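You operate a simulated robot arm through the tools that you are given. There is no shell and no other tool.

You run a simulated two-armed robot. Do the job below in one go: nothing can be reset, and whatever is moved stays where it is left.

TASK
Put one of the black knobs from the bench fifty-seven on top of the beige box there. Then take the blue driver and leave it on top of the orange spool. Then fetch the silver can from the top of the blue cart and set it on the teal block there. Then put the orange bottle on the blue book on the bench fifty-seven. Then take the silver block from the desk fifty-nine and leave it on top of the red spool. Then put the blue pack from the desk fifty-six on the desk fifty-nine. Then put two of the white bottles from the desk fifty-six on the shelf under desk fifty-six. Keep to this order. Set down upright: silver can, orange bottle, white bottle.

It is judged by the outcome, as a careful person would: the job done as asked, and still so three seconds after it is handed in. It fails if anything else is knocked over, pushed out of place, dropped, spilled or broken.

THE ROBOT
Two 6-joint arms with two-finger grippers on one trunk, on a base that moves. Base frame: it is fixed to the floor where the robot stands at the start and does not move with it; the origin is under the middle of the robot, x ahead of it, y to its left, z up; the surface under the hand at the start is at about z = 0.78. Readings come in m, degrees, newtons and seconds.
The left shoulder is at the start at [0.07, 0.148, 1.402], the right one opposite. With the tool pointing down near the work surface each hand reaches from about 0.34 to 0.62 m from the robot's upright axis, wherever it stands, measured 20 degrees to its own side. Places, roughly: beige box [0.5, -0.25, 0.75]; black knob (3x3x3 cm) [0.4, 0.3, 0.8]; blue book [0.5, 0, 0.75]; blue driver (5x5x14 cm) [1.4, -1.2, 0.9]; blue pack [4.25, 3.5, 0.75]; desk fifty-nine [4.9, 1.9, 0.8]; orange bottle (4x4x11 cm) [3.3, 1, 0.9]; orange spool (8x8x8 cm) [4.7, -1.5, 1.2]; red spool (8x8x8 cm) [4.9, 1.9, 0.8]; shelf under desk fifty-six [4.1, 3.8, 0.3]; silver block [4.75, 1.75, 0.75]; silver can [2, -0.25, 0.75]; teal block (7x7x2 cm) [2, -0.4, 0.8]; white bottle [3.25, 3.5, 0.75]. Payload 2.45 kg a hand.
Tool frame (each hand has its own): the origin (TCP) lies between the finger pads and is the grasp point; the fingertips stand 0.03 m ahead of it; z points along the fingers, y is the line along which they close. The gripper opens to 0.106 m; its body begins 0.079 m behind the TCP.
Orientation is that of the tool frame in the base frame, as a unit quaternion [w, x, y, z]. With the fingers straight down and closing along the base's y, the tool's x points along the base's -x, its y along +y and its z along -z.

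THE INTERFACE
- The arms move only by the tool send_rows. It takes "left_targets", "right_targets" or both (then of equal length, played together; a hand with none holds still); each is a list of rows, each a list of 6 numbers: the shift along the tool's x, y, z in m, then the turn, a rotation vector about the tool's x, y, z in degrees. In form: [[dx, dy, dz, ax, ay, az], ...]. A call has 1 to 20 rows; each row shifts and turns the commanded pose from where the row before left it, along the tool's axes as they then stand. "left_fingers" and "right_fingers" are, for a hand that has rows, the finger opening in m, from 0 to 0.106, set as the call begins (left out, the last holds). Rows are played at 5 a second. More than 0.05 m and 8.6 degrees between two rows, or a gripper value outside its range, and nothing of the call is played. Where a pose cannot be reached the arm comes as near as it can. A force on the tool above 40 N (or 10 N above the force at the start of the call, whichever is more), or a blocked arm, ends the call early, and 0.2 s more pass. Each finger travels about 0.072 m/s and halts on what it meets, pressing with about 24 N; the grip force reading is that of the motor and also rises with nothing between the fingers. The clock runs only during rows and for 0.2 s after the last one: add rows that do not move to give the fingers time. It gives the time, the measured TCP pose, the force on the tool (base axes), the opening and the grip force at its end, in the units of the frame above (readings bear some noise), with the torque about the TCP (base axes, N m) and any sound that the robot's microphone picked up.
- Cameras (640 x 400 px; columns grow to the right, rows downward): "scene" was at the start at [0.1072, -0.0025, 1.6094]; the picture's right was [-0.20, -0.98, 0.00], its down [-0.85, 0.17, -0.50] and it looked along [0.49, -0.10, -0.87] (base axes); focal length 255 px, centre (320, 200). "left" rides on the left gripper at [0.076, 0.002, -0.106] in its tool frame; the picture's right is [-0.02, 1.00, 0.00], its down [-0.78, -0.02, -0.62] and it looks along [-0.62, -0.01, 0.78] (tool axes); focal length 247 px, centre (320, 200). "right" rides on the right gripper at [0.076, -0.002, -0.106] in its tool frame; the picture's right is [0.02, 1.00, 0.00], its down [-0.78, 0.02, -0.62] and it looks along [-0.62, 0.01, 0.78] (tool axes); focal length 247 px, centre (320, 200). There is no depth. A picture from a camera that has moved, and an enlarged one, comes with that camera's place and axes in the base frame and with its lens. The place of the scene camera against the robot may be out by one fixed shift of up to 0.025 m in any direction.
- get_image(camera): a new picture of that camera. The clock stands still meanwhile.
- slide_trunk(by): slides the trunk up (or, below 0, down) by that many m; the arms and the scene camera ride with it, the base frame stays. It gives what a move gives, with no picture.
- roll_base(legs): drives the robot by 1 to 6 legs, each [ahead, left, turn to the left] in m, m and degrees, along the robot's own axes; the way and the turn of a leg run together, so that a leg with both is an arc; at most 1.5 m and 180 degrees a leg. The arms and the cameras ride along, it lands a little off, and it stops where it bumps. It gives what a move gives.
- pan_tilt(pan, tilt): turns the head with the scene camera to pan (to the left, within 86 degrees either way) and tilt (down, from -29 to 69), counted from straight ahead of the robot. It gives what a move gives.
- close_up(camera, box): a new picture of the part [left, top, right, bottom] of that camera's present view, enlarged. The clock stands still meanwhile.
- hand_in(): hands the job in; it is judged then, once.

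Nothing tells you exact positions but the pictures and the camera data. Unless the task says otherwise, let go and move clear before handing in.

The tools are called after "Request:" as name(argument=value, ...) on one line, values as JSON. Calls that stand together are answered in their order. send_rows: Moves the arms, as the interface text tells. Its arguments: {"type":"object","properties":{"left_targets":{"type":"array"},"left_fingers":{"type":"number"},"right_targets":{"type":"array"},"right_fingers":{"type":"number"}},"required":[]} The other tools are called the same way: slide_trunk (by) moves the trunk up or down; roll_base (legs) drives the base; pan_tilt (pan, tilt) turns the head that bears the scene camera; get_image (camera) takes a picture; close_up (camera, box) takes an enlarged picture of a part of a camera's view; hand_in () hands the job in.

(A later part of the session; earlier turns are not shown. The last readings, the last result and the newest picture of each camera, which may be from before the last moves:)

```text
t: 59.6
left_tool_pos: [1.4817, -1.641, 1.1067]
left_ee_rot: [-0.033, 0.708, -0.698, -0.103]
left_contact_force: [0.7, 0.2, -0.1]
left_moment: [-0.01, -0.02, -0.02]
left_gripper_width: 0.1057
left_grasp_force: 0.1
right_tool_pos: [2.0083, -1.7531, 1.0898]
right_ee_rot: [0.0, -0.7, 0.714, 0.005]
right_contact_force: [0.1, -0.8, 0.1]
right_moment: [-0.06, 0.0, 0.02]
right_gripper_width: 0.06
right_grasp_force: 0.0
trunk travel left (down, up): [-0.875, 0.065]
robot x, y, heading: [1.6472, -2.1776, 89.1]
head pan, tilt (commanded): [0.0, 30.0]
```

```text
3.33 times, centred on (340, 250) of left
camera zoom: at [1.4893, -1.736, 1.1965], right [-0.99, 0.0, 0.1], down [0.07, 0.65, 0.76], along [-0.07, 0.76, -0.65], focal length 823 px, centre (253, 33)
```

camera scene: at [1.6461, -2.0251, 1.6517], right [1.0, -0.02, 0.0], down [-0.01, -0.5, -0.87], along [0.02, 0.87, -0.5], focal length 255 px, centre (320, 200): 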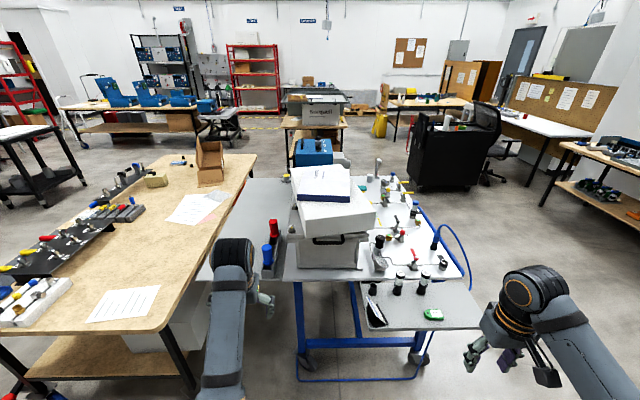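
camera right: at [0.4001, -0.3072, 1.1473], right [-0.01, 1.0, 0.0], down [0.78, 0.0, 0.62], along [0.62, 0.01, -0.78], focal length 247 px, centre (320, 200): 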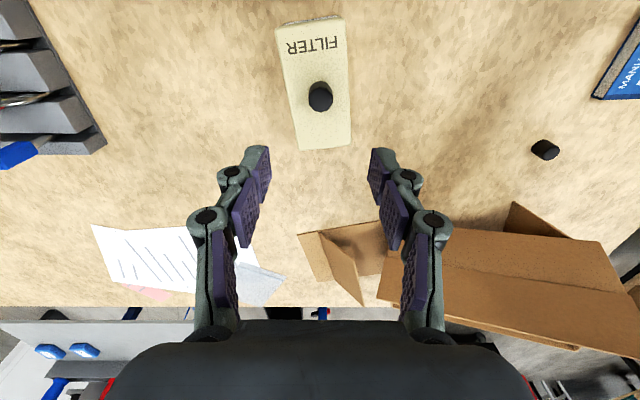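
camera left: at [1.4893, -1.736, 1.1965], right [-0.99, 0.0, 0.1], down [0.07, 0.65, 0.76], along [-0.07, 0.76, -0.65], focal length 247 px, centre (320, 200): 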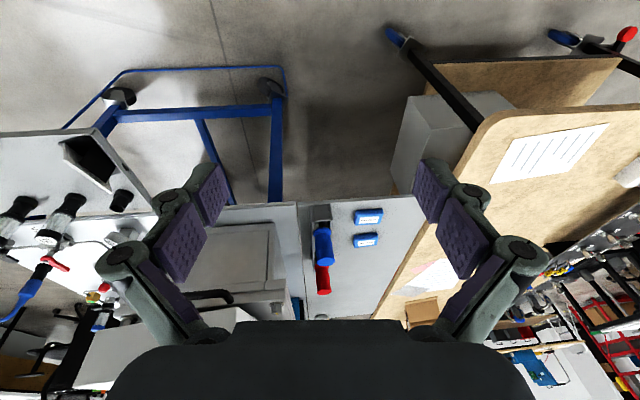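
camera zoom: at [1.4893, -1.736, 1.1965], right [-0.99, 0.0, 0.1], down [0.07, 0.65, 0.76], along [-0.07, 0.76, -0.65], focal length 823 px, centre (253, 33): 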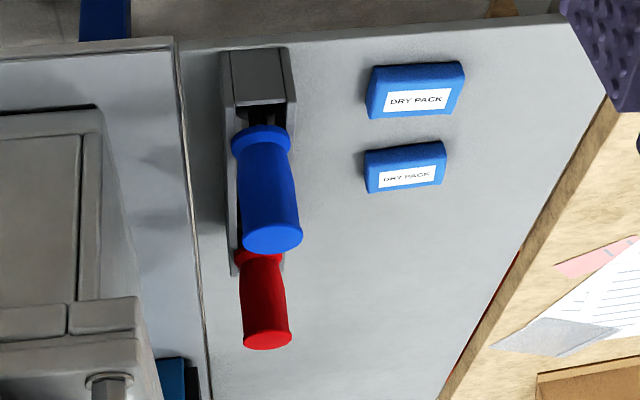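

I need a look at the driver from a shallower angle, because it must stay upright on the spool inside a shelf. I pitch the left hand up to about 45° and lower the trunk some.

Request:
send_rows(left_targets=[[0, 0, 0, 1.13, -6.78, -0.29], [0, 0, 0, 1.13, -6.78, -0.29], [0, 0, 0, 1.13, -6.78, -0.29], [0, 0, 0, 1.13, -6.78, -0.29], [0, 0, 0, 1.13, -6.78, -0.29], [0, 0, 0, 0, 0, 0]])

Request:
slide_trunk(by=-0.2)

Request:
get_image(camera="left")

```text
t: 60.4
left_tool_pos: [1.4581, -1.5928, 1.1986]
left_ee_rot: [-0.208, 0.668, -0.657, -0.279]
left_contact_force: [0.2, -0.1, -0.2]
left_moment: [0.0, 0.04, -0.01]
left_gripper_width: 0.1061
left_grasp_force: 0.1
right_tool_pos: [2.0079, -1.7524, 1.0909]
right_ee_rot: [-0.001, -0.7, 0.714, 0.005]
right_contact_force: [-0.3, -0.5, -0.4]
right_moment: [-0.03, 0.03, -0.03]
right_gripper_width: 0.06
right_grasp_force: 0.0
trunk travel left (down, up): [-0.875, 0.065]
robot x, y, heading: [1.6485, -2.178, 88.9]
head pan, tilt (commanded): [0.0, 30.0]
stopped in row 3 (left hand): the arm was blocked; the commanded pose is now the measured one
```

```text
t: 62.5
left_tool_pos: [1.4578, -1.5938, 0.9982]
left_ee_rot: [-0.208, 0.668, -0.658, -0.28]
left_contact_force: [0.0, 0.4, -0.2]
left_moment: [0.01, 0.01, -0.01]
left_gripper_width: 0.1059
left_grasp_force: 0.1
right_tool_pos: [2.0082, -1.7525, 0.8888]
right_ee_rot: [-0.001, -0.7, 0.714, 0.005]
right_contact_force: [-0.5, -0.8, -0.2]
right_moment: [0.0, -0.01, 0.02]
right_gripper_width: 0.0602
right_grasp_force: 0.1
trunk travel left (down, up): [-0.675, 0.265]
robot x, y, heading: [1.6475, -2.1759, 88.8]
head pan, tilt (commanded): [0.0, 30.0]
```

```text
taken
camera left: at [1.4653, -1.7196, 1.0286], right [-0.99, -0.03, 0.1], down [0.1, 0.2, 0.98], along [-0.05, 0.98, -0.19], focal length 247 px, centre (320, 200)
```

left: 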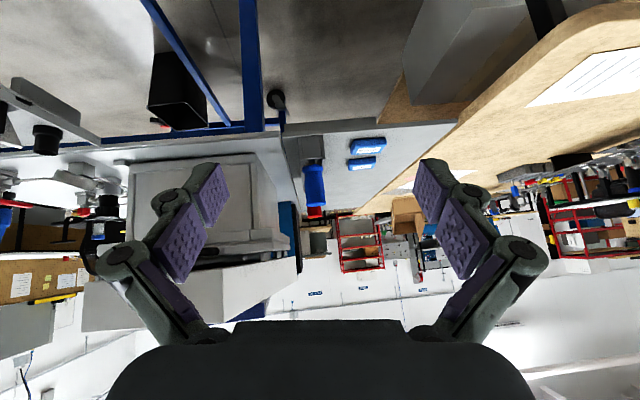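

The wrist camera now looks nearly level at the driver, with the image upside-down. I zoom in.

Request:
close_up(camera="left", box=[270, 120, 400, 230])

Request:
close_up(camera="scene", box=[200, 150, 400, 275])

```text
3.64 times, centred on (335, 175) of left
camera zoom: at [1.4653, -1.7196, 1.0286], right [-0.99, -0.03, 0.1], down [0.1, 0.2, 0.98], along [-0.05, 0.98, -0.19], focal length 898 px, centre (266, 291)
```

zoom: 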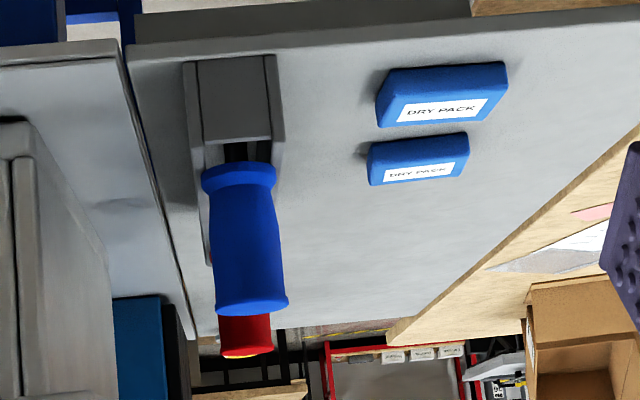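

```text
3.20 times, centred on (300, 212) of scene
camera zoom: at [1.6458, -2.0252, 1.4518], right [1.0, -0.02, 0.0], down [-0.01, -0.5, -0.87], along [0.02, 0.87, -0.5], focal length 816 px, centre (384, 160)
```

zoom: 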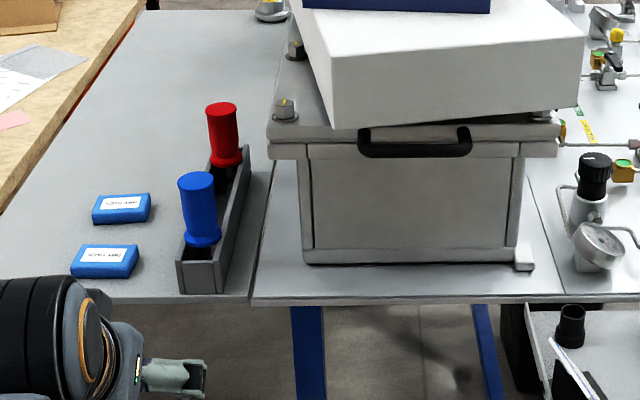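

From the two wrist views, the driver's top is at about [1.447, -1.214, 0.937], the cart top is at z≈0.80 and the tray rim at 0.85. Before choosing a grasp, I test in free space whether the left hand can hold a level pose like the shelf will need.

Request:
send_rows(left_targets=[[0, 0, 0, 0.81, -8.27, -0.62], [0, 0, 0, 0.81, -8.27, -0.62], [0, 0, 0, 0.81, -8.27, -0.62], [0, 0, 0, 0.81, -8.27, -0.62], [0, 0, 0, 0.81, -8.27, -0.62], [0, 0, 0, 0.81, -8.27, -0.62], [0, 0, 0, 0, 0, 0], [0, 0, 0, 0, 0, 0]])

Request:
get_image(camera="scene")

```text
t: 64.3
left_tool_pos: [1.4599, -1.5936, 0.9973]
left_ee_rot: [0.501, -0.501, 0.499, 0.499]
left_contact_force: [0.0, 0.0, -0.9]
left_moment: [-0.06, -0.03, 0.04]
left_gripper_width: 0.1057
left_grasp_force: 0.0
right_tool_pos: [2.0081, -1.7518, 0.8899]
right_ee_rot: [0.0, -0.7, 0.714, 0.004]
right_contact_force: [0.5, 0.9, 0.1]
right_moment: [0.02, 0.0, -0.02]
right_gripper_width: 0.0599
right_grasp_force: 0.0
trunk travel left (down, up): [-0.675, 0.265]
robot x, y, heading: [1.6532, -2.1787, 89.0]
head pan, tilt (commanded): [0.0, 30.0]
```

```text
taken
camera scene: at [1.6457, -2.0251, 1.4517], right [1.0, -0.02, 0.0], down [-0.01, -0.5, -0.87], along [0.02, 0.87, -0.5], focal length 255 px, centre (320, 200)
```

scene: 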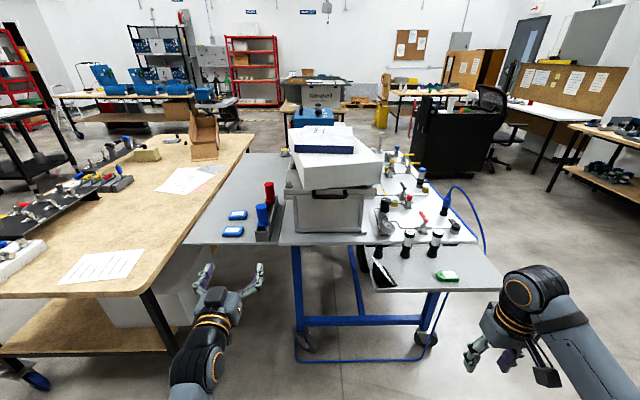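

The level pose works well. Now I look closely at the driver's lower part inside the tray to choose how it will rest on the spool.

Request:
get_image(camera="left")

Request:
close_up(camera="scene", box=[245, 175, 300, 250])

```text
taken
camera left: at [1.458, -1.6991, 0.9205], right [-1.0, 0.0, 0.02], down [0.01, -0.62, 0.78], along [0.01, 0.78, 0.62], focal length 247 px, centre (320, 200)
```

left: 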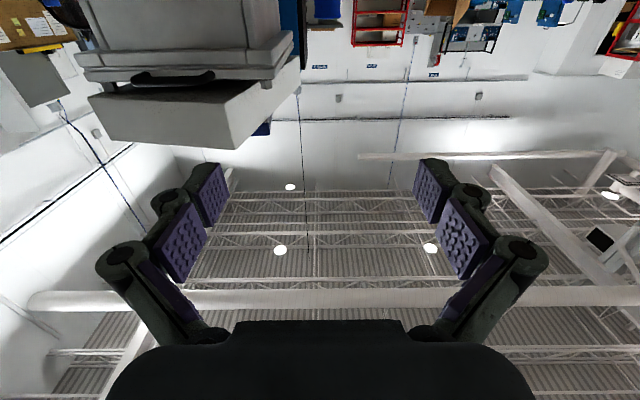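

```text
5.33 times, centred on (272, 212) of scene
camera zoom: at [1.6457, -2.0251, 1.4517], right [1.0, -0.02, 0.0], down [-0.01, -0.5, -0.87], along [0.02, 0.87, -0.5], focal length 1360 px, centre (573, 133)
```

zoom: 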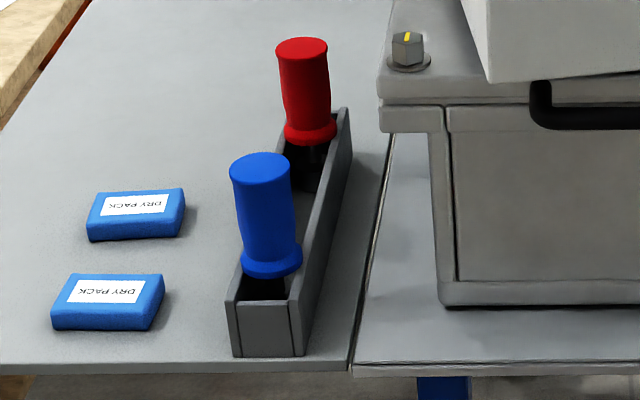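

The driver has a narrow dark neck under the handle, so it would stand best on its flat handle end, which means turned over. I test in free space whether the left wrist can roll 180° while level.

Request:
send_rows(left_targets=[[0, 0, 0, 0, 0, 8.5], [0, 0, 0, 0, 0, 8.5], [0, 0, 0, 0, 0, 8.5], [0, 0, 0, 0, 0, 8.5], [0, 0, 0, 0, 0, 8.5], [0, 0, 0, 0, 0, 8.5], [0, 0, 0, 0, 0, 8.5], [0, 0, 0, 0, 0, 8.5], [0, 0, 0, 0, 0, 8.5], [0, 0, 0, 0, 0, 8.5], [0, 0, 0, 0, 0, 5]])

```text
t: 66.7
left_tool_pos: [1.4594, -1.5929, 0.9965]
left_ee_rot: [0.001, -0.001, 0.707, 0.707]
left_contact_force: [0.1, 0.0, 0.3]
left_moment: [0.0, 0.0, 0.0]
left_gripper_width: 0.1063
left_grasp_force: 0.0
right_tool_pos: [2.0077, -1.7515, 0.8896]
right_ee_rot: [-0.001, -0.7, 0.714, 0.004]
right_contact_force: [0.5, 0.3, -0.1]
right_moment: [-0.01, -0.01, -0.01]
right_gripper_width: 0.06
right_grasp_force: 0.1
trunk travel left (down, up): [-0.675, 0.265]
robot x, y, heading: [1.6532, -2.175, 88.8]
head pan, tilt (commanded): [0.0, 30.0]
```

Request:
send_rows(left_targets=[[0, 0, 0, 0, 0, 8.5], [0, 0, 0, 0, 0, 8.5], [0, 0, 0, 0, 0, 8.5], [0, 0, 0, 0, 0, 8.5], [0, 0, 0, 0, 0, 8.5], [0, 0, 0, 0, 0, 8.5], [0, 0, 0, 0, 0, 8.5], [0, 0, 0, 0, 0, 8.5], [0, 0, 0, 0, 0, 8.5], [0, 0, 0, 0, 0, 8.5], [0, 0, 0, 0, 0, 5]])

Request:
get_image(camera="left")

```text
t: 69.1
left_tool_pos: [1.4325, -1.5923, 0.9947]
left_ee_rot: [-0.499, 0.499, 0.501, 0.501]
left_contact_force: [-0.1, 0.1, -0.2]
left_moment: [0.01, 0.01, 0.0]
left_gripper_width: 0.106
left_grasp_force: 0.0
left hand out of reach, approached as far as the arm can: row 10, 11
right_tool_pos: [2.0068, -1.7516, 0.8903]
right_ee_rot: [-0.001, -0.7, 0.714, 0.005]
right_contact_force: [-0.5, 0.1, 0.0]
right_moment: [0.0, -0.04, 0.0]
right_gripper_width: 0.0602
right_grasp_force: 0.3
trunk travel left (down, up): [-0.675, 0.265]
robot x, y, heading: [1.6487, -2.1752, 89.0]
head pan, tilt (commanded): [0.0, 30.0]
```

```text
taken
camera left: at [1.4329, -1.6982, 1.0714], right [1.0, 0.0, -0.02], down [-0.01, -0.62, -0.78], along [-0.01, 0.78, -0.62], focal length 247 px, centre (320, 200)
```

left: 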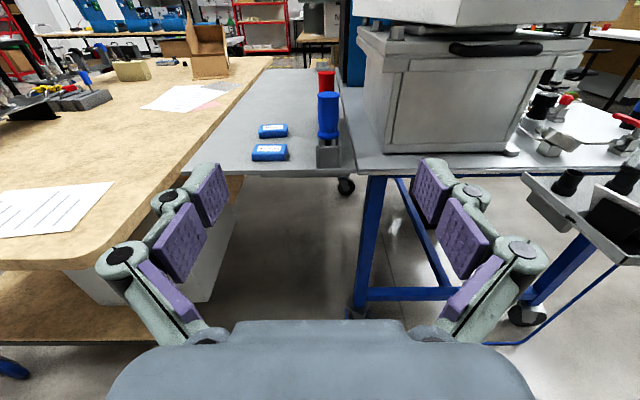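

The wrist can roll nearly the full 180°, and the camera now sits on top with a clear view. I zoom in on the driver.

Request:
close_up(camera="left", box=[280, 60, 380, 180])

```text
3.33 times, centred on (330, 120) of left
camera zoom: at [1.4329, -1.6982, 1.0714], right [1.0, 0.0, -0.02], down [-0.01, -0.62, -0.78], along [-0.01, 0.78, -0.62], focal length 823 px, centre (287, 467)
```

zoom: 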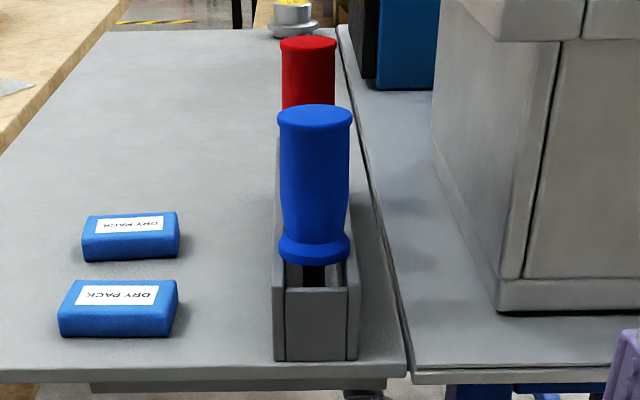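

The shaft under the handle is thin (about 1.5 cm), so I'll stand the driver on its flat handle end. I'll roll the hand back, raise the trunk slightly so the right hand clears the cart's side tray, and check the left hand can still reach z≈0.9 level.

Request:
send_rows(left_targets=[[0, 0, 0, 0, 0, -8.5], [0, 0, 0, 0, 0, -8.5], [0, 0, 0, 0, 0, -8.5], [0, 0, 0, 0, 0, -8.5], [0, 0, 0, 0, 0, -8.5], [0, 0, 0, 0, 0, -8.5], [0, 0, 0, 0, 0, -8.5], [0, 0, 0, 0, 0, -8.5], [0, 0, 0, 0, 0, -8.5], [0, 0, 0, 0, 0, -8.5], [0, 0, 0, 0, 0, -8.5], [0, 0, 0, 0, 0, -8.5], [0, 0, 0, 0, 0, -8.5], [0, 0, 0, 0, 0, -8.5], [0, 0, 0, 0, 0, -8.5], [0, 0, 0, 0, 0, -8.5], [0, 0, 0, 0, 0, -8.5], [0, 0, 0, 0, 0, -8.5], [0, 0, 0, 0, 0, -8.5], [0, 0, 0, 0, 0, -8.5]])

Request:
send_rows(left_targets=[[0, 0, 0, 0, 0, -5], [0, 0, 0, 0, 0, -5], [0, 0, 0, 0, 0, 0]])

Request:
slide_trunk(by=0.1)

Request:
send_rows(left_targets=[[0.04, 0, 0, 0, 0, 0], [0.04, 0, 0, 0, 0, 0], [0.04, 0, 0, 0, 0, 0], [0.04, 0, 0, 0, 0, 0], [0.04, 0, 0, 0, 0, 0], [0, 0, 0, 0, 0, 0]])

```text
t: 73.3
left_tool_pos: [1.4334, -1.5927, 0.994]
left_ee_rot: [0.457, -0.456, 0.54, 0.54]
left_contact_force: [0.2, -0.3, 0.1]
left_moment: [0.05, 0.01, -0.02]
left_gripper_width: 0.106
left_grasp_force: 0.0
right_tool_pos: [2.0084, -1.7524, 0.8896]
right_ee_rot: [-0.001, -0.7, 0.714, 0.005]
right_contact_force: [0.1, 0.3, 0.0]
right_moment: [-0.01, -0.03, 0.02]
right_gripper_width: 0.0596
right_grasp_force: 0.0
trunk travel left (down, up): [-0.675, 0.265]
robot x, y, heading: [1.6522, -2.1765, 88.7]
head pan, tilt (commanded): [0.0, 30.0]
```

```text
t: 74.1
left_tool_pos: [1.4339, -1.5929, 0.9958]
left_ee_rot: [-0.502, 0.502, -0.498, -0.498]
left_contact_force: [-0.3, 0.1, 0.0]
left_moment: [0.0, -0.02, -0.02]
left_gripper_width: 0.1059
left_grasp_force: 0.1
right_tool_pos: [2.0091, -1.7523, 0.8889]
right_ee_rot: [0.0, -0.701, 0.713, 0.004]
right_contact_force: [-0.2, 0.3, 0.0]
right_moment: [0.04, -0.02, -0.01]
right_gripper_width: 0.0599
right_grasp_force: 0.0
trunk travel left (down, up): [-0.675, 0.265]
robot x, y, heading: [1.6497, -2.1768, 88.9]
head pan, tilt (commanded): [0.0, 30.0]
```

```text
t: 75.5
left_tool_pos: [1.4336, -1.5927, 1.0945]
left_ee_rot: [-0.501, 0.502, -0.498, -0.499]
left_contact_force: [0.6, -0.5, -1.0]
left_moment: [0.0, 0.0, 0.01]
left_gripper_width: 0.1062
left_grasp_force: 0.0
right_tool_pos: [2.0078, -1.7519, 0.99]
right_ee_rot: [-0.001, -0.7, 0.714, 0.004]
right_contact_force: [0.5, -0.4, -0.8]
right_moment: [-0.01, 0.02, 0.01]
right_gripper_width: 0.06
right_grasp_force: 0.0
trunk travel left (down, up): [-0.775, 0.165]
robot x, y, heading: [1.648, -2.1763, 88.7]
head pan, tilt (commanded): [0.0, 30.0]
```

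```text
t: 76.8
left_tool_pos: [1.4126, -1.5945, 0.928]
left_ee_rot: [-0.5, 0.504, -0.497, -0.498]
left_contact_force: [0.2, 0.0, 0.6]
left_moment: [-0.03, 0.02, 0.03]
left_gripper_width: 0.1063
left_grasp_force: 0.1
left hand out of reach, approached as far as the arm can: row 3, 4, 5
right_tool_pos: [2.0087, -1.7528, 0.9889]
right_ee_rot: [-0.001, -0.7, 0.714, 0.005]
right_contact_force: [-0.2, 0.5, 0.5]
right_moment: [0.0, 0.02, 0.02]
right_gripper_width: 0.06
right_grasp_force: 0.0
trunk travel left (down, up): [-0.775, 0.165]
robot x, y, heading: [1.6509, -2.174, 88.9]
head pan, tilt (commanded): [0.0, 30.0]
```

Level reach at z≈0.9 needs the shoulder near 1.18. Before lowering the trunk, I check what's under and ahead of the right hand.

Request:
get_image(camera="right")

Request:
close_up(camera="scene", box=[340, 170, 540, 310])

```text
taken
camera right: at [2.0086, -1.8289, 1.096], right [-1.0, 0.0, 0.01], down [0.0, 0.78, 0.63], along [-0.01, 0.63, -0.78], focal length 247 px, centre (320, 200)
```

right: 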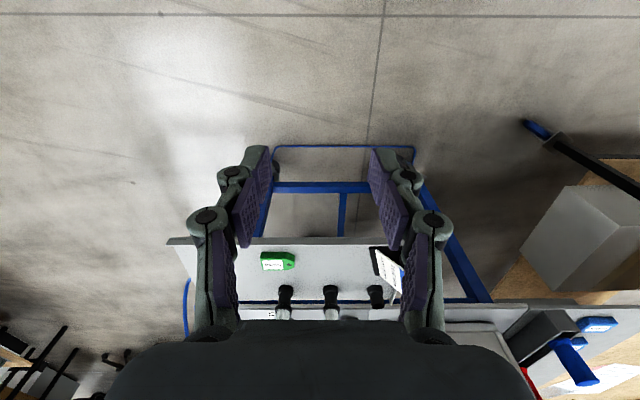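

```text
2.86 times, centred on (440, 240) of scene
camera zoom: at [1.6461, -2.0255, 1.5518], right [1.0, -0.02, 0.0], down [-0.01, -0.5, -0.87], along [0.02, 0.87, -0.5], focal length 728 px, centre (-23, 86)
```

zoom: 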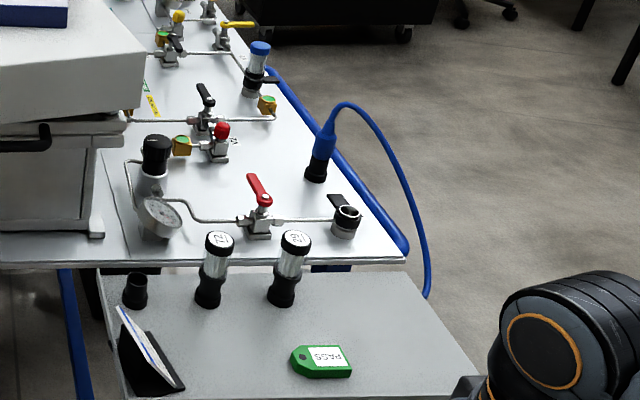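

The side tray items stay below z≈0.8, so the right hand clears them. I lower the trunk, set the left hand to z≈0.9 and drive ahead to just short of the driver.

Request:
send_rows(left_targets=[[-0.04, 0, 0, 0, 0, 0], [-0.04, 0, 0, 0, 0, 0], [-0.03, 0, 0, 0, 0, 0], [0, 0, 0, 0, 0, 0]])

Request:
slide_trunk(by=-0.12)

Request:
roll_base(legs=[[0.24, 0, 1.0]])

Request:
get_image(camera="scene")

```text
t: 77.8
left_tool_pos: [1.4073, -1.5942, 1.0169]
left_ee_rot: [0.502, -0.501, 0.498, 0.5]
left_contact_force: [-0.1, 0.4, 0.0]
left_moment: [-0.02, 0.01, 0.01]
left_gripper_width: 0.1058
left_grasp_force: 0.0
left hand out of reach, approached as far as the arm can: row 1, 2
right_tool_pos: [2.0085, -1.7527, 0.9886]
right_ee_rot: [0.0, -0.7, 0.714, 0.004]
right_contact_force: [0.3, -0.8, -0.5]
right_moment: [0.03, -0.01, -0.01]
right_gripper_width: 0.0602
right_grasp_force: 0.2
trunk travel left (down, up): [-0.775, 0.165]
robot x, y, heading: [1.6513, -2.1801, 88.8]
head pan, tilt (commanded): [0.0, 30.0]
```

```text
t: 79.3
left_tool_pos: [1.4069, -1.5931, 0.896]
left_ee_rot: [-0.501, 0.501, -0.498, -0.5]
left_contact_force: [-0.6, 0.6, 0.3]
left_moment: [0.03, 0.02, -0.03]
left_gripper_width: 0.1061
left_grasp_force: 0.1
right_tool_pos: [2.0088, -1.751, 0.8699]
right_ee_rot: [-0.001, -0.7, 0.714, 0.004]
right_contact_force: [0.1, 0.0, -0.6]
right_moment: [-0.01, 0.01, -0.01]
right_gripper_width: 0.0601
right_grasp_force: 0.2
trunk travel left (down, up): [-0.655, 0.285]
robot x, y, heading: [1.6535, -2.1748, 88.8]
head pan, tilt (commanded): [0.0, 30.0]
```

```text
t: 81.1
left_tool_pos: [1.3992, -1.3588, 0.896]
left_ee_rot: [-0.497, 0.505, -0.494, -0.503]
left_contact_force: [-0.2, 0.2, -0.7]
left_moment: [-0.02, 0.0, -0.02]
left_gripper_width: 0.106
left_grasp_force: 0.0
right_tool_pos: [2.0026, -1.5075, 0.8695]
right_ee_rot: [0.001, -0.706, 0.708, 0.003]
right_contact_force: [0.6, 0.5, -0.7]
right_moment: [-0.02, 0.01, 0.0]
right_gripper_width: 0.0601
right_grasp_force: 0.0
trunk travel left (down, up): [-0.655, 0.285]
robot x, y, heading: [1.6474, -1.9359, 90.2]
head pan, tilt (commanded): [0.0, 30.0]
```

```text
taken
camera scene: at [1.646, -1.786, 1.4317], right [1.0, 0.0, 0.0], down [0.0, -0.5, -0.87], along [0.0, 0.87, -0.5], focal length 255 px, centre (320, 200)
```

scene: 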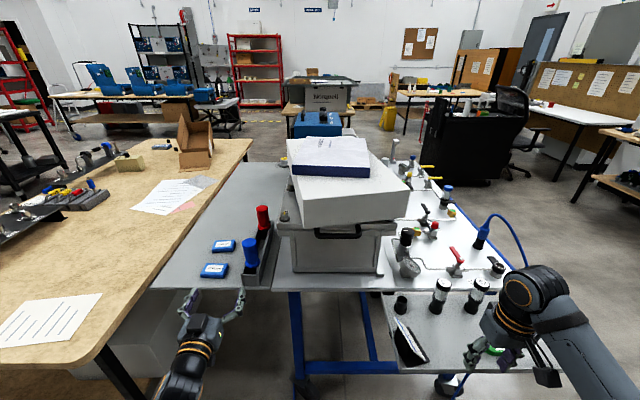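

The left hand is level at z≈0.896, 14 cm short of the driver and slightly left of it. I shift right 4.6 cm and creep forward.

Request:
send_rows(left_targets=[[0, -0.02, 0, 0, 0, 0], [0, -0.02, 0, 0, 0, 0], [0, -0.006, 0.02, 0, 0, 0], [0, 0, 0.02, 0, 0, 0], [0, 0, 0.02, 0, 0, 0], [0, 0, 0, 0, 0, 0]])

Request:
close_up(camera="scene", box=[160, 190, 340, 360])

```text
t: 82.5
left_tool_pos: [1.4453, -1.2988, 0.8972]
left_ee_rot: [-0.497, 0.505, -0.494, -0.504]
left_contact_force: [0.5, -0.4, -0.3]
left_moment: [0.01, 0.01, 0.01]
left_gripper_width: 0.1062
left_grasp_force: 0.0
right_tool_pos: [2.0047, -1.5084, 0.8702]
right_ee_rot: [0.0, -0.707, 0.708, 0.005]
right_contact_force: [0.1, 0.5, 0.1]
right_moment: [0.01, 0.0, -0.01]
right_gripper_width: 0.0599
right_grasp_force: 0.0
trunk travel left (down, up): [-0.655, 0.285]
robot x, y, heading: [1.6525, -1.937, 89.9]
head pan, tilt (commanded): [0.0, 30.0]
```

```text
2.35 times, centred on (250, 275) of scene
camera zoom: at [1.646, -1.7869, 1.4318], right [1.0, 0.0, 0.0], down [0.0, -0.5, -0.87], along [0.0, 0.87, -0.5], focal length 600 px, centre (485, 24)
```

zoom: 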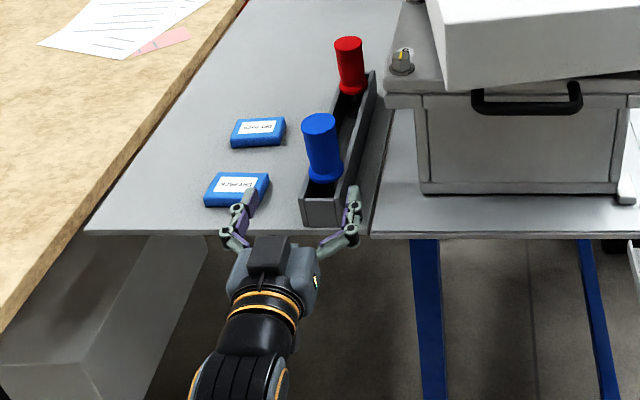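

The fingers straddle the driver's line. I advance another 8 cm and check how deep the handle sits.

Request:
send_rows(left_targets=[[0, -0.003, 0.02, 0, 0, 0], [0, 0, 0.02, 0, 0, 0], [0, 0, 0.02, 0, 0, 0], [0, 0, 0.02, 0, 0, 0], [0, 0, 0, 0, 0, 0], [0, 0, 0, 0, 0, 0]])

Request:
close_up(camera="scene", box=[200, 200, 320, 310])

Request:
get_image(camera="left")

```text
t: 83.9
left_tool_pos: [1.4468, -1.2188, 0.8969]
left_ee_rot: [-0.497, 0.505, -0.495, -0.503]
left_contact_force: [0.3, -0.8, 0.3]
left_moment: [-0.01, 0.02, 0.0]
left_gripper_width: 0.1058
left_grasp_force: 0.1
right_tool_pos: [2.0035, -1.5072, 0.8698]
right_ee_rot: [-0.001, -0.706, 0.708, 0.004]
right_contact_force: [0.7, 0.8, 0.8]
right_moment: [0.02, -0.02, 0.01]
right_gripper_width: 0.0602
right_grasp_force: 0.0
trunk travel left (down, up): [-0.655, 0.285]
robot x, y, heading: [1.6518, -1.9363, 89.8]
head pan, tilt (commanded): [0.0, 30.0]
```

```text
3.64 times, centred on (260, 255) of scene
camera zoom: at [1.6461, -1.7859, 1.4317], right [1.0, 0.0, 0.0], down [0.0, -0.5, -0.87], along [0.0, 0.87, -0.5], focal length 927 px, centre (538, 0)
```

zoom: 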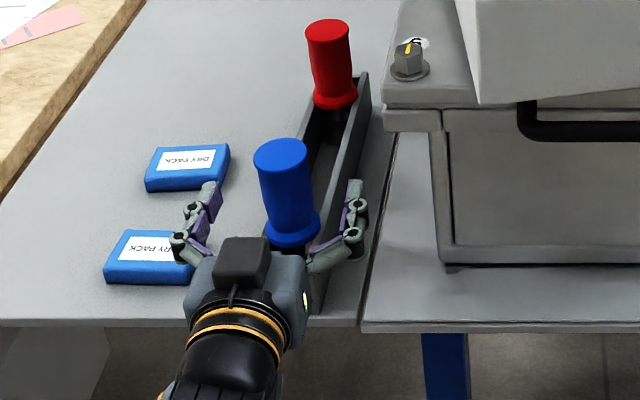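

```text
taken
camera left: at [1.4456, -1.3236, 0.8208], right [-1.0, -0.02, 0.02], down [0.02, -0.62, 0.78], along [0.0, 0.78, 0.62], focal length 247 px, centre (320, 200)
```

left: 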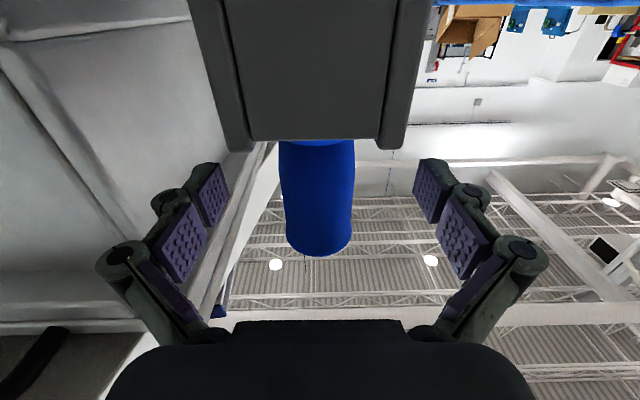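

The handle is centred laterally between the pads and its axis is near y≈-1.20. I advance 1.8 cm more and close.

Request:
send_rows(left_targets=[[0, 0, 0.009, 0, 0, 0], [0, 0, 0.009, 0, 0, 0], [0, 0, 0, 0, 0, 0]])

Request:
send_rows(left_targets=[[0, 0, 0, 0, 0, 0], [0, 0, 0, 0, 0, 0], [0, 0, 0, 0, 0, 0], [0, 0, 0, 0, 0, 0], [0, 0, 0, 0, 0, 0]], left_fingers=0.03)

Request:
get_image(camera="left")

Request:
close_up(camera="scene", box=[200, 200, 320, 310])

```text
t: 84.7
left_tool_pos: [1.4458, -1.1994, 0.8971]
left_ee_rot: [-0.497, 0.505, -0.494, -0.503]
left_contact_force: [-0.1, -0.5, -0.1]
left_moment: [0.0, 0.05, 0.0]
left_gripper_width: 0.1062
left_grasp_force: 0.1
right_tool_pos: [2.0025, -1.5073, 0.8696]
right_ee_rot: [-0.001, -0.707, 0.708, 0.004]
right_contact_force: [0.9, -0.1, 0.1]
right_moment: [0.04, -0.04, 0.0]
right_gripper_width: 0.0599
right_grasp_force: 0.1
trunk travel left (down, up): [-0.655, 0.285]
robot x, y, heading: [1.6563, -1.9375, 90.0]
head pan, tilt (commanded): [0.0, 30.0]
```

```text
t: 85.9
left_tool_pos: [1.446, -1.1998, 0.8977]
left_ee_rot: [-0.497, 0.505, -0.494, -0.504]
left_contact_force: [0.4, 1.9, 2.3]
left_moment: [0.01, 0.06, -0.01]
left_gripper_width: 0.037
left_grasp_force: 24.1
right_tool_pos: [2.0039, -1.5067, 0.8695]
right_ee_rot: [-0.001, -0.707, 0.707, 0.005]
right_contact_force: [0.0, -0.2, -0.5]
right_moment: [0.0, 0.01, 0.02]
right_gripper_width: 0.0599
right_grasp_force: 0.0
trunk travel left (down, up): [-0.655, 0.285]
robot x, y, heading: [1.6544, -1.937, 89.9]
head pan, tilt (commanded): [0.0, 30.0]
```

```text
taken
camera left: at [1.4455, -1.3056, 0.8211], right [-1.0, -0.02, 0.02], down [0.02, -0.62, 0.78], along [0.0, 0.78, 0.62], focal length 247 px, centre (320, 200)
```

left: 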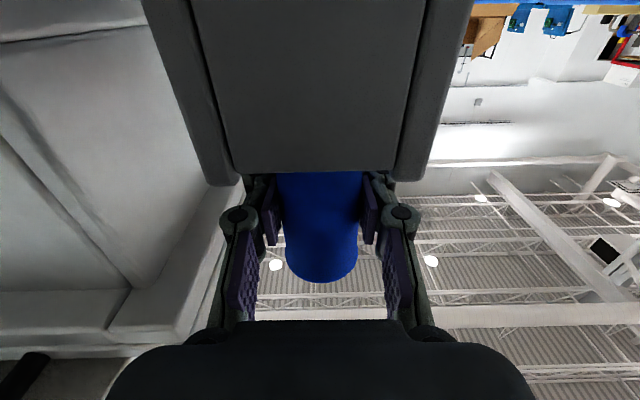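

```text
3.64 times, centred on (260, 255) of scene
camera zoom: at [1.6463, -1.7863, 1.4317], right [1.0, 0.0, 0.0], down [0.0, -0.5, -0.87], along [0.0, 0.87, -0.5], focal length 927 px, centre (538, 0)
```

zoom: 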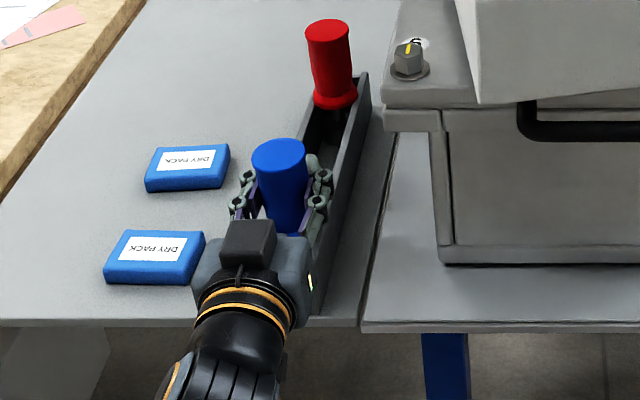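

The handle is gripped at 37 mm. I lift it straight up out of the tray.

Request:
send_rows(left_targets=[[-0.01, 0, 0, 0, 0, 0], [-0.015, 0, 0, 0, 0, 0], [-0.02, 0, 0, 0, 0, 0], [-0.03, 0, 0, 0, 0, 0], [-0.03, 0, 0, 0, 0, 0], [-0.03, 0, 0, 0, 0, 0], [0, 0, 0, 0, 0, 0]])

Request:
get_image(camera="left")

Request:
close_up(camera="scene", box=[180, 150, 340, 310])

```text
t: 87.5
left_tool_pos: [1.4459, -1.1995, 1.0318]
left_ee_rot: [-0.498, 0.506, -0.494, -0.502]
left_contact_force: [-0.2, 0.2, -1.8]
left_moment: [0.01, 0.01, -0.02]
left_gripper_width: 0.0367
left_grasp_force: 24.1
right_tool_pos: [2.0033, -1.5083, 0.8703]
right_ee_rot: [0.0, -0.707, 0.707, 0.004]
right_contact_force: [0.4, -0.7, 0.7]
right_moment: [-0.03, -0.02, -0.01]
right_gripper_width: 0.06
right_grasp_force: 0.0
trunk travel left (down, up): [-0.655, 0.285]
robot x, y, heading: [1.6544, -1.9393, 89.8]
head pan, tilt (commanded): [0.0, 30.0]
```

```text
taken
camera left: at [1.4446, -1.3059, 0.9557], right [-1.0, -0.02, 0.02], down [0.02, -0.62, 0.78], along [0.0, 0.78, 0.62], focal length 247 px, centre (320, 200)
```

left: 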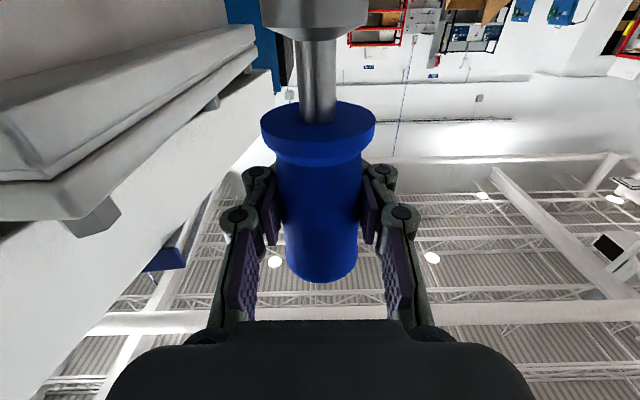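

```text
2.50 times, centred on (260, 230) of scene
camera zoom: at [1.6458, -1.7857, 1.4316], right [1.0, 0.0, 0.0], down [0.0, -0.5, -0.87], along [0.0, 0.87, -0.5], focal length 637 px, centre (470, 125)
```

zoom: 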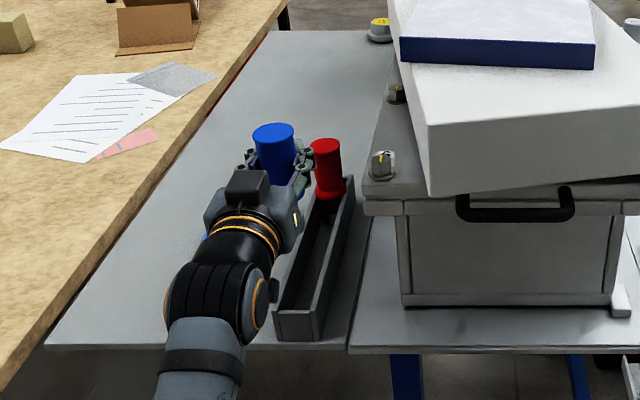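

The driver came out, and it has a wide gray foot below the shaft, so it can stand upright as it is with no flip needed. I back away from the cart.

Request:
roll_base(legs=[[-0.4, 0, 0]])

Request:
get_image(camera="scene")

Request:
get_image(camera="left")

```text
t: 90.0
left_tool_pos: [1.4415, -1.5985, 1.032]
left_ee_rot: [-0.496, 0.506, -0.494, -0.504]
left_contact_force: [-1.0, -1.0, -1.6]
left_moment: [0.0, -0.01, 0.0]
left_gripper_width: 0.0365
left_grasp_force: 24.1
right_tool_pos: [2.0015, -1.9059, 0.8696]
right_ee_rot: [0.0, 0.708, -0.707, -0.004]
right_contact_force: [0.3, 0.1, -0.3]
right_moment: [0.02, -0.01, -0.01]
right_gripper_width: 0.0599
right_grasp_force: 0.1
trunk travel left (down, up): [-0.655, 0.285]
robot x, y, heading: [1.6547, -2.337, 90.2]
head pan, tilt (commanded): [0.0, 30.0]
```

```text
taken
camera scene: at [1.6452, -2.1848, 1.4316], right [1.0, 0.0, 0.0], down [0.0, -0.5, -0.87], along [0.0, 0.87, -0.5], focal length 255 px, centre (320, 200)
```

scene: 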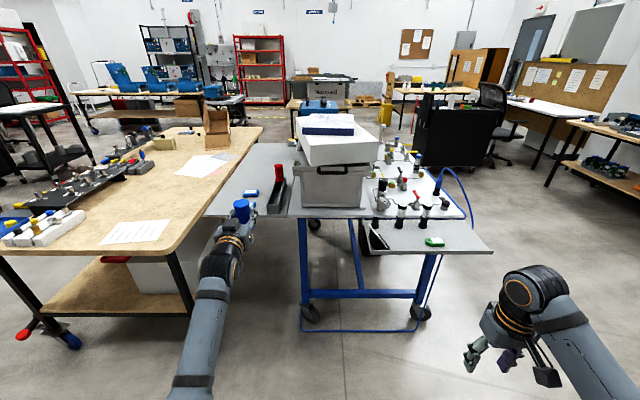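

```text
taken
camera left: at [1.4423, -1.7055, 0.9557], right [-1.0, -0.02, 0.02], down [0.03, -0.62, 0.78], along [-0.01, 0.78, 0.62], focal length 247 px, centre (320, 200)
```

left: 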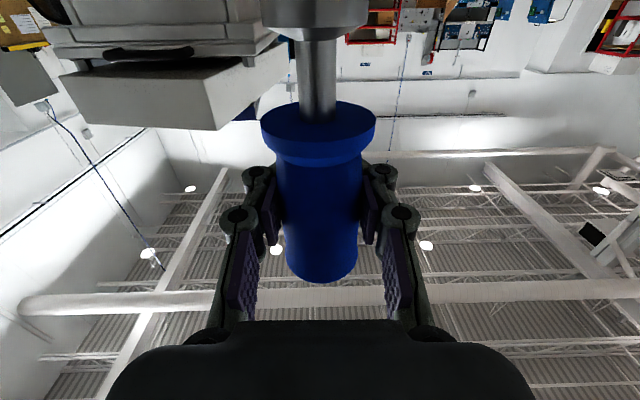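

The gray foot moves with the driver, confirming it can stand. I now turn right to face the shelf.

Request:
roll_base(legs=[[0, 0, -90.2]])

Request:
pan_tilt(pan=0, tilt=20)

Request:
get_image(camera="scene")

```text
t: 94.2
left_tool_pos: [2.3897, -2.1276, 1.0331]
left_ee_rot: [0.707, -0.009, 0.707, 0.005]
left_contact_force: [-0.3, -0.4, -2.4]
left_moment: [0.03, -0.02, -0.02]
left_gripper_width: 0.0374
left_grasp_force: 24.1
right_tool_pos: [2.0835, -2.6863, 0.8702]
right_ee_rot: [0.003, 0.001, 1.0, 0.003]
right_contact_force: [0.0, 0.1, 0.4]
right_moment: [0.02, -0.01, -0.01]
right_gripper_width: 0.06
right_grasp_force: 0.0
trunk travel left (down, up): [-0.655, 0.285]
robot x, y, heading: [1.6523, -2.3372, 0.0]
head pan, tilt (commanded): [0.0, 30.0]
```

```text
t: 95.0
left_tool_pos: [2.3901, -2.1273, 1.0321]
left_ee_rot: [0.707, -0.008, 0.707, 0.004]
left_contact_force: [0.0, -0.5, -1.6]
left_moment: [-0.01, -0.05, 0.01]
left_gripper_width: 0.0369
left_grasp_force: 24.0
right_tool_pos: [2.0843, -2.6846, 0.8697]
right_ee_rot: [0.002, 0.001, 1.0, 0.003]
right_contact_force: [1.0, 0.2, -0.4]
right_moment: [-0.01, -0.01, 0.01]
right_gripper_width: 0.06
right_grasp_force: 0.1
trunk travel left (down, up): [-0.655, 0.285]
robot x, y, heading: [1.6506, -2.3376, -0.0]
head pan, tilt (commanded): [0.0, 20.0]
```

```text
taken
camera scene: at [1.7891, -2.326, 1.4477], right [0.0, -1.0, 0.0], down [-0.34, 0.0, -0.94], along [0.94, 0.0, -0.34], focal length 255 px, centre (320, 200)
```

scene: 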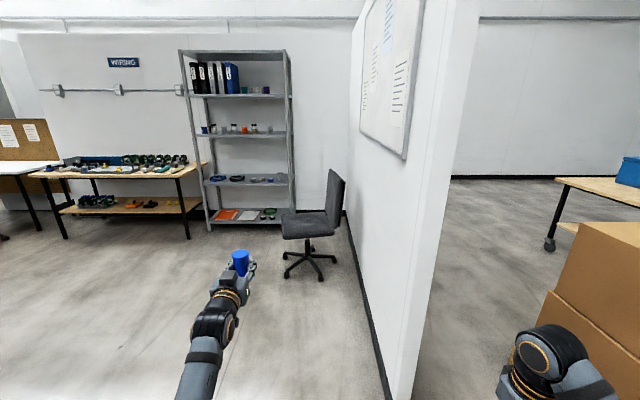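

The way is narrow between the partition and the cart, and a chair stands near the shelf's right side. I zoom on the shelf to locate the spool before driving.

Request:
close_up(camera="scene", box=[170, 40, 350, 290])

Request:
close_up(camera="scene", box=[180, 90, 300, 165])

```text
1.60 times, centred on (260, 165) of scene
camera zoom: at [1.7891, -2.326, 1.4477], right [0.0, -1.0, 0.0], down [-0.34, 0.0, -0.94], along [0.94, 0.0, -0.34], focal length 408 px, centre (416, 256)
```

zoom: 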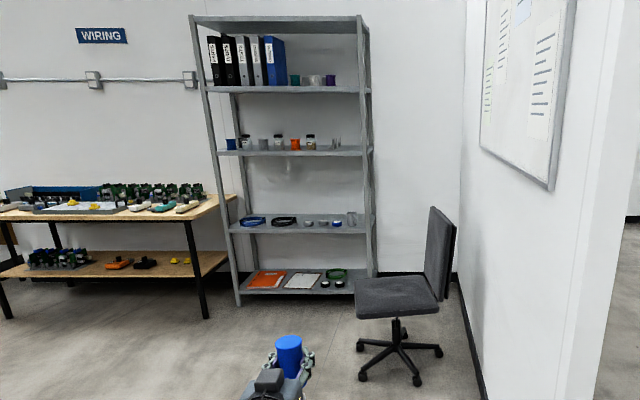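

```text
5.33 times, centred on (240, 128) of scene
camera zoom: at [1.7891, -2.326, 1.4477], right [0.0, -1.0, 0.0], down [-0.34, 0.0, -0.94], along [0.94, 0.0, -0.34], focal length 1360 px, centre (747, 587)
```

zoom: 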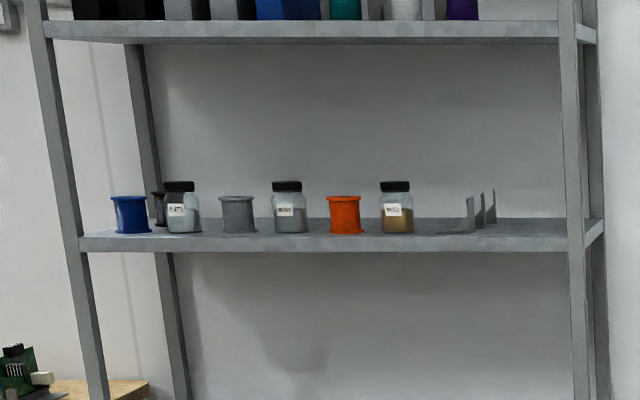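

The spool is at about [4.70, -1.49], top z≈1.25, with jars 12 cm to each side and about 0.3 m of room above. I drive around in steps, keeping left of the chair.

Request:
roll_base(legs=[[0, 0.34, 0], [1.25, 0, 0], [0, 0.44, 0]])

Request:
get_image(camera="scene")

```text
t: 105.4
left_tool_pos: [3.645, -1.345, 1.032]
left_ee_rot: [0.707, -0.009, 0.707, 0.005]
left_contact_force: [0.5, -0.8, -2.1]
left_moment: [0.01, -0.03, 0.0]
left_gripper_width: 0.0369
left_grasp_force: 24.1
right_tool_pos: [3.339, -1.9038, 0.8696]
right_ee_rot: [0.003, 0.001, 1.0, 0.003]
right_contact_force: [-0.3, -0.6, -0.1]
right_moment: [-0.02, -0.04, 0.01]
right_gripper_width: 0.0599
right_grasp_force: 0.1
trunk travel left (down, up): [-0.655, 0.285]
robot x, y, heading: [2.9119, -1.549, -0.1]
head pan, tilt (commanded): [0.0, 20.0]
```

```text
taken
camera scene: at [3.0441, -1.5448, 1.4477], right [0.0, -1.0, 0.0], down [-0.34, 0.0, -0.94], along [0.94, 0.0, -0.34], focal length 255 px, centre (320, 200)
```

scene: 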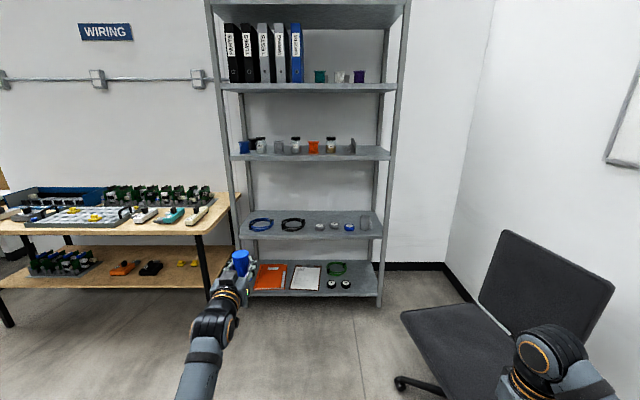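

I'm facing the shelf with the chair well to my right. I raise the trunk and re-measure the spool.

Request:
slide_trunk(by=0.28)

Request:
close_up(camera="scene", box=[210, 140, 410, 300])

Request:
get_image(camera="right")

```text
t: 108.2
left_tool_pos: [3.6458, -1.3452, 1.3112]
left_ee_rot: [0.707, -0.008, 0.707, 0.005]
left_contact_force: [0.5, 0.2, -1.7]
left_moment: [0.01, -0.06, 0.0]
left_gripper_width: 0.0372
left_grasp_force: 24.0
right_tool_pos: [3.3394, -1.9054, 1.149]
right_ee_rot: [0.003, 0.0, 1.0, 0.002]
right_contact_force: [0.7, -0.7, 0.0]
right_moment: [-0.03, 0.0, 0.0]
right_gripper_width: 0.0602
right_grasp_force: 0.0
trunk travel left (down, up): [-0.935, 0.005]
robot x, y, heading: [2.9109, -1.554, -0.1]
head pan, tilt (commanded): [0.0, 20.0]
```

```text
2.50 times, centred on (310, 220) of scene
camera zoom: at [3.0443, -1.5449, 1.7277], right [0.0, -1.0, 0.0], down [-0.34, 0.0, -0.94], along [0.94, 0.0, -0.34], focal length 637 px, centre (345, 150)
```

zoom: 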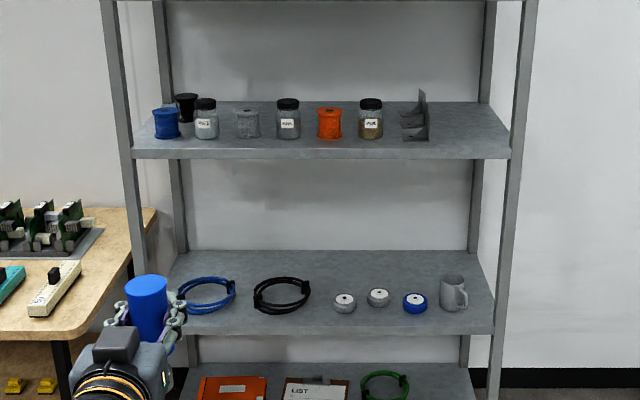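

```text
taken
camera right: at [3.2622, -1.9059, 1.2559], right [-0.02, 1.0, 0.01], down [0.78, 0.01, 0.63], along [0.63, 0.02, -0.78], focal length 247 px, centre (320, 200)
```

right: 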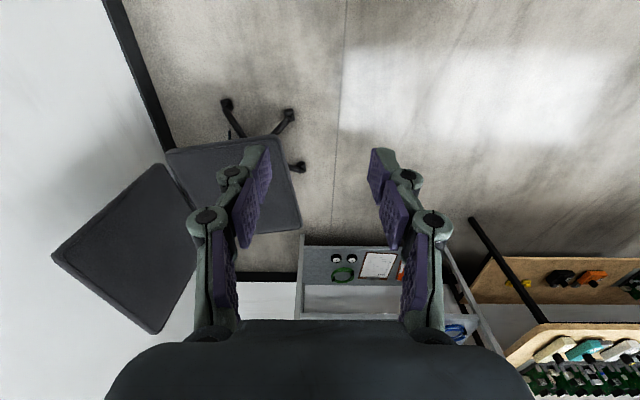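

Triangulated and bias-corrected, the spool's top centre is near [4.67, -1.52, 1.25]. I move the left hand inward and up in free space so the base can stay clear of the chair.

Request:
send_rows(left_targets=[[-0.02, -0.03, 0, 0, 0, 0], [-0.02, -0.03, 0, 0, 0, 0], [-0.02, -0.03, 0, 0, 0, 0], [-0.01, -0.03, 0, 0, 0, 0], [0, -0.03, 0, 0, 0, 0], [0, 0, 0, 0, 0, 0], [0, 0, 0, 0, 0, 0]])

Request:
close_up(camera="scene", box=[210, 140, 410, 300])

```text
t: 110.0
left_tool_pos: [3.6711, -1.4197, 1.3718]
left_ee_rot: [0.708, 0.004, 0.704, 0.064]
left_contact_force: [-0.2, -0.3, -1.4]
left_moment: [0.01, -0.03, 0.01]
left_gripper_width: 0.0371
left_grasp_force: 24.2
left hand out of reach, approached as far as the arm can: row 5
right_tool_pos: [3.3416, -1.9047, 1.149]
right_ee_rot: [0.002, -0.001, 1.0, 0.003]
right_contact_force: [-0.4, -0.6, 0.2]
right_moment: [-0.01, -0.01, 0.0]
right_gripper_width: 0.0599
right_grasp_force: 0.1
trunk travel left (down, up): [-0.935, 0.005]
robot x, y, heading: [2.9073, -1.557, 0.0]
head pan, tilt (commanded): [0.0, 20.0]
stopped in row 7 (left hand): the arm was blocked; the commanded pose is now the measured one
```

```text
2.50 times, centred on (310, 220) of scene
camera zoom: at [3.0447, -1.5456, 1.7277], right [0.0, -1.0, 0.0], down [-0.34, 0.0, -0.94], along [0.94, 0.0, -0.34], focal length 637 px, centre (345, 150)
```

zoom: 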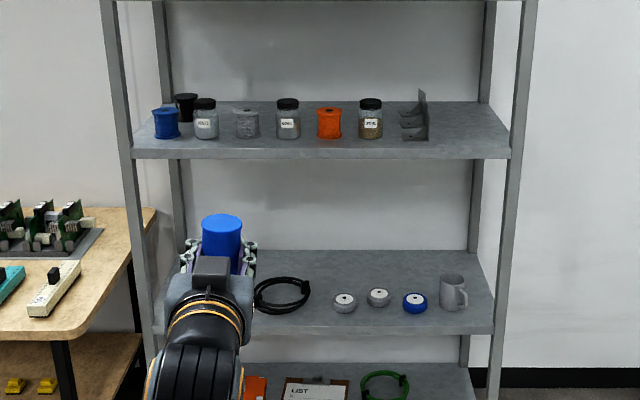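

The hand can't come that far inward, so I'll put it back to its comfortable spot and instead turn the base about 15° to the right near the shelf.

Request:
send_rows(left_targets=[[0, 0.035, -0.013, 2.43, 0.13, -2.75], [0, 0.035, -0.013, 2.43, 0.13, -2.75], [0, 0, 0, 0, 0, 0], [0, 0, 0, 0, 0, 0]])

Request:
roll_base(legs=[[0.7, 0.02, 0], [0, 0, -15]])

Request:
get_image(camera="scene")

```text
t: 111.0
left_tool_pos: [3.6412, -1.3547, 1.376]
left_ee_rot: [0.707, 0.001, 0.707, -0.003]
left_contact_force: [-1.1, 0.0, -1.9]
left_moment: [0.01, 0.01, 0.03]
left_gripper_width: 0.0372
left_grasp_force: 23.9
right_tool_pos: [3.3403, -1.907, 1.1499]
right_ee_rot: [0.003, 0.001, 1.0, 0.004]
right_contact_force: [0.5, -0.4, -0.1]
right_moment: [-0.02, 0.0, -0.01]
right_gripper_width: 0.0598
right_grasp_force: 0.1
trunk travel left (down, up): [-0.935, 0.005]
robot x, y, heading: [2.9093, -1.5545, 0.0]
head pan, tilt (commanded): [0.0, 20.0]
```

```text
t: 115.7
left_tool_pos: [4.3698, -1.5305, 1.3739]
left_ee_rot: [0.701, 0.092, 0.701, -0.095]
left_contact_force: [0.1, 0.1, -2.0]
left_moment: [0.01, -0.02, 0.0]
left_gripper_width: 0.037
left_grasp_force: 24.0
right_tool_pos: [3.9363, -1.9847, 1.1509]
right_ee_rot: [0.003, 0.131, 0.991, 0.003]
right_contact_force: [-0.1, 0.2, -1.0]
right_moment: [0.02, 0.0, -0.02]
right_gripper_width: 0.0599
right_grasp_force: 0.0
trunk travel left (down, up): [-0.935, 0.005]
robot x, y, heading: [3.6098, -1.539, -15.1]
head pan, tilt (commanded): [0.0, 20.0]
```

```text
taken
camera scene: at [3.7411, -1.5626, 1.7276], right [-0.26, -0.97, 0.0], down [-0.33, 0.09, -0.94], along [0.91, -0.24, -0.34], focal length 255 px, centre (320, 200)
```

scene: 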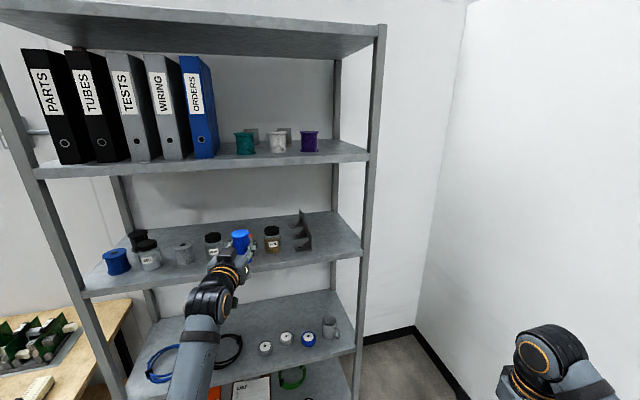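

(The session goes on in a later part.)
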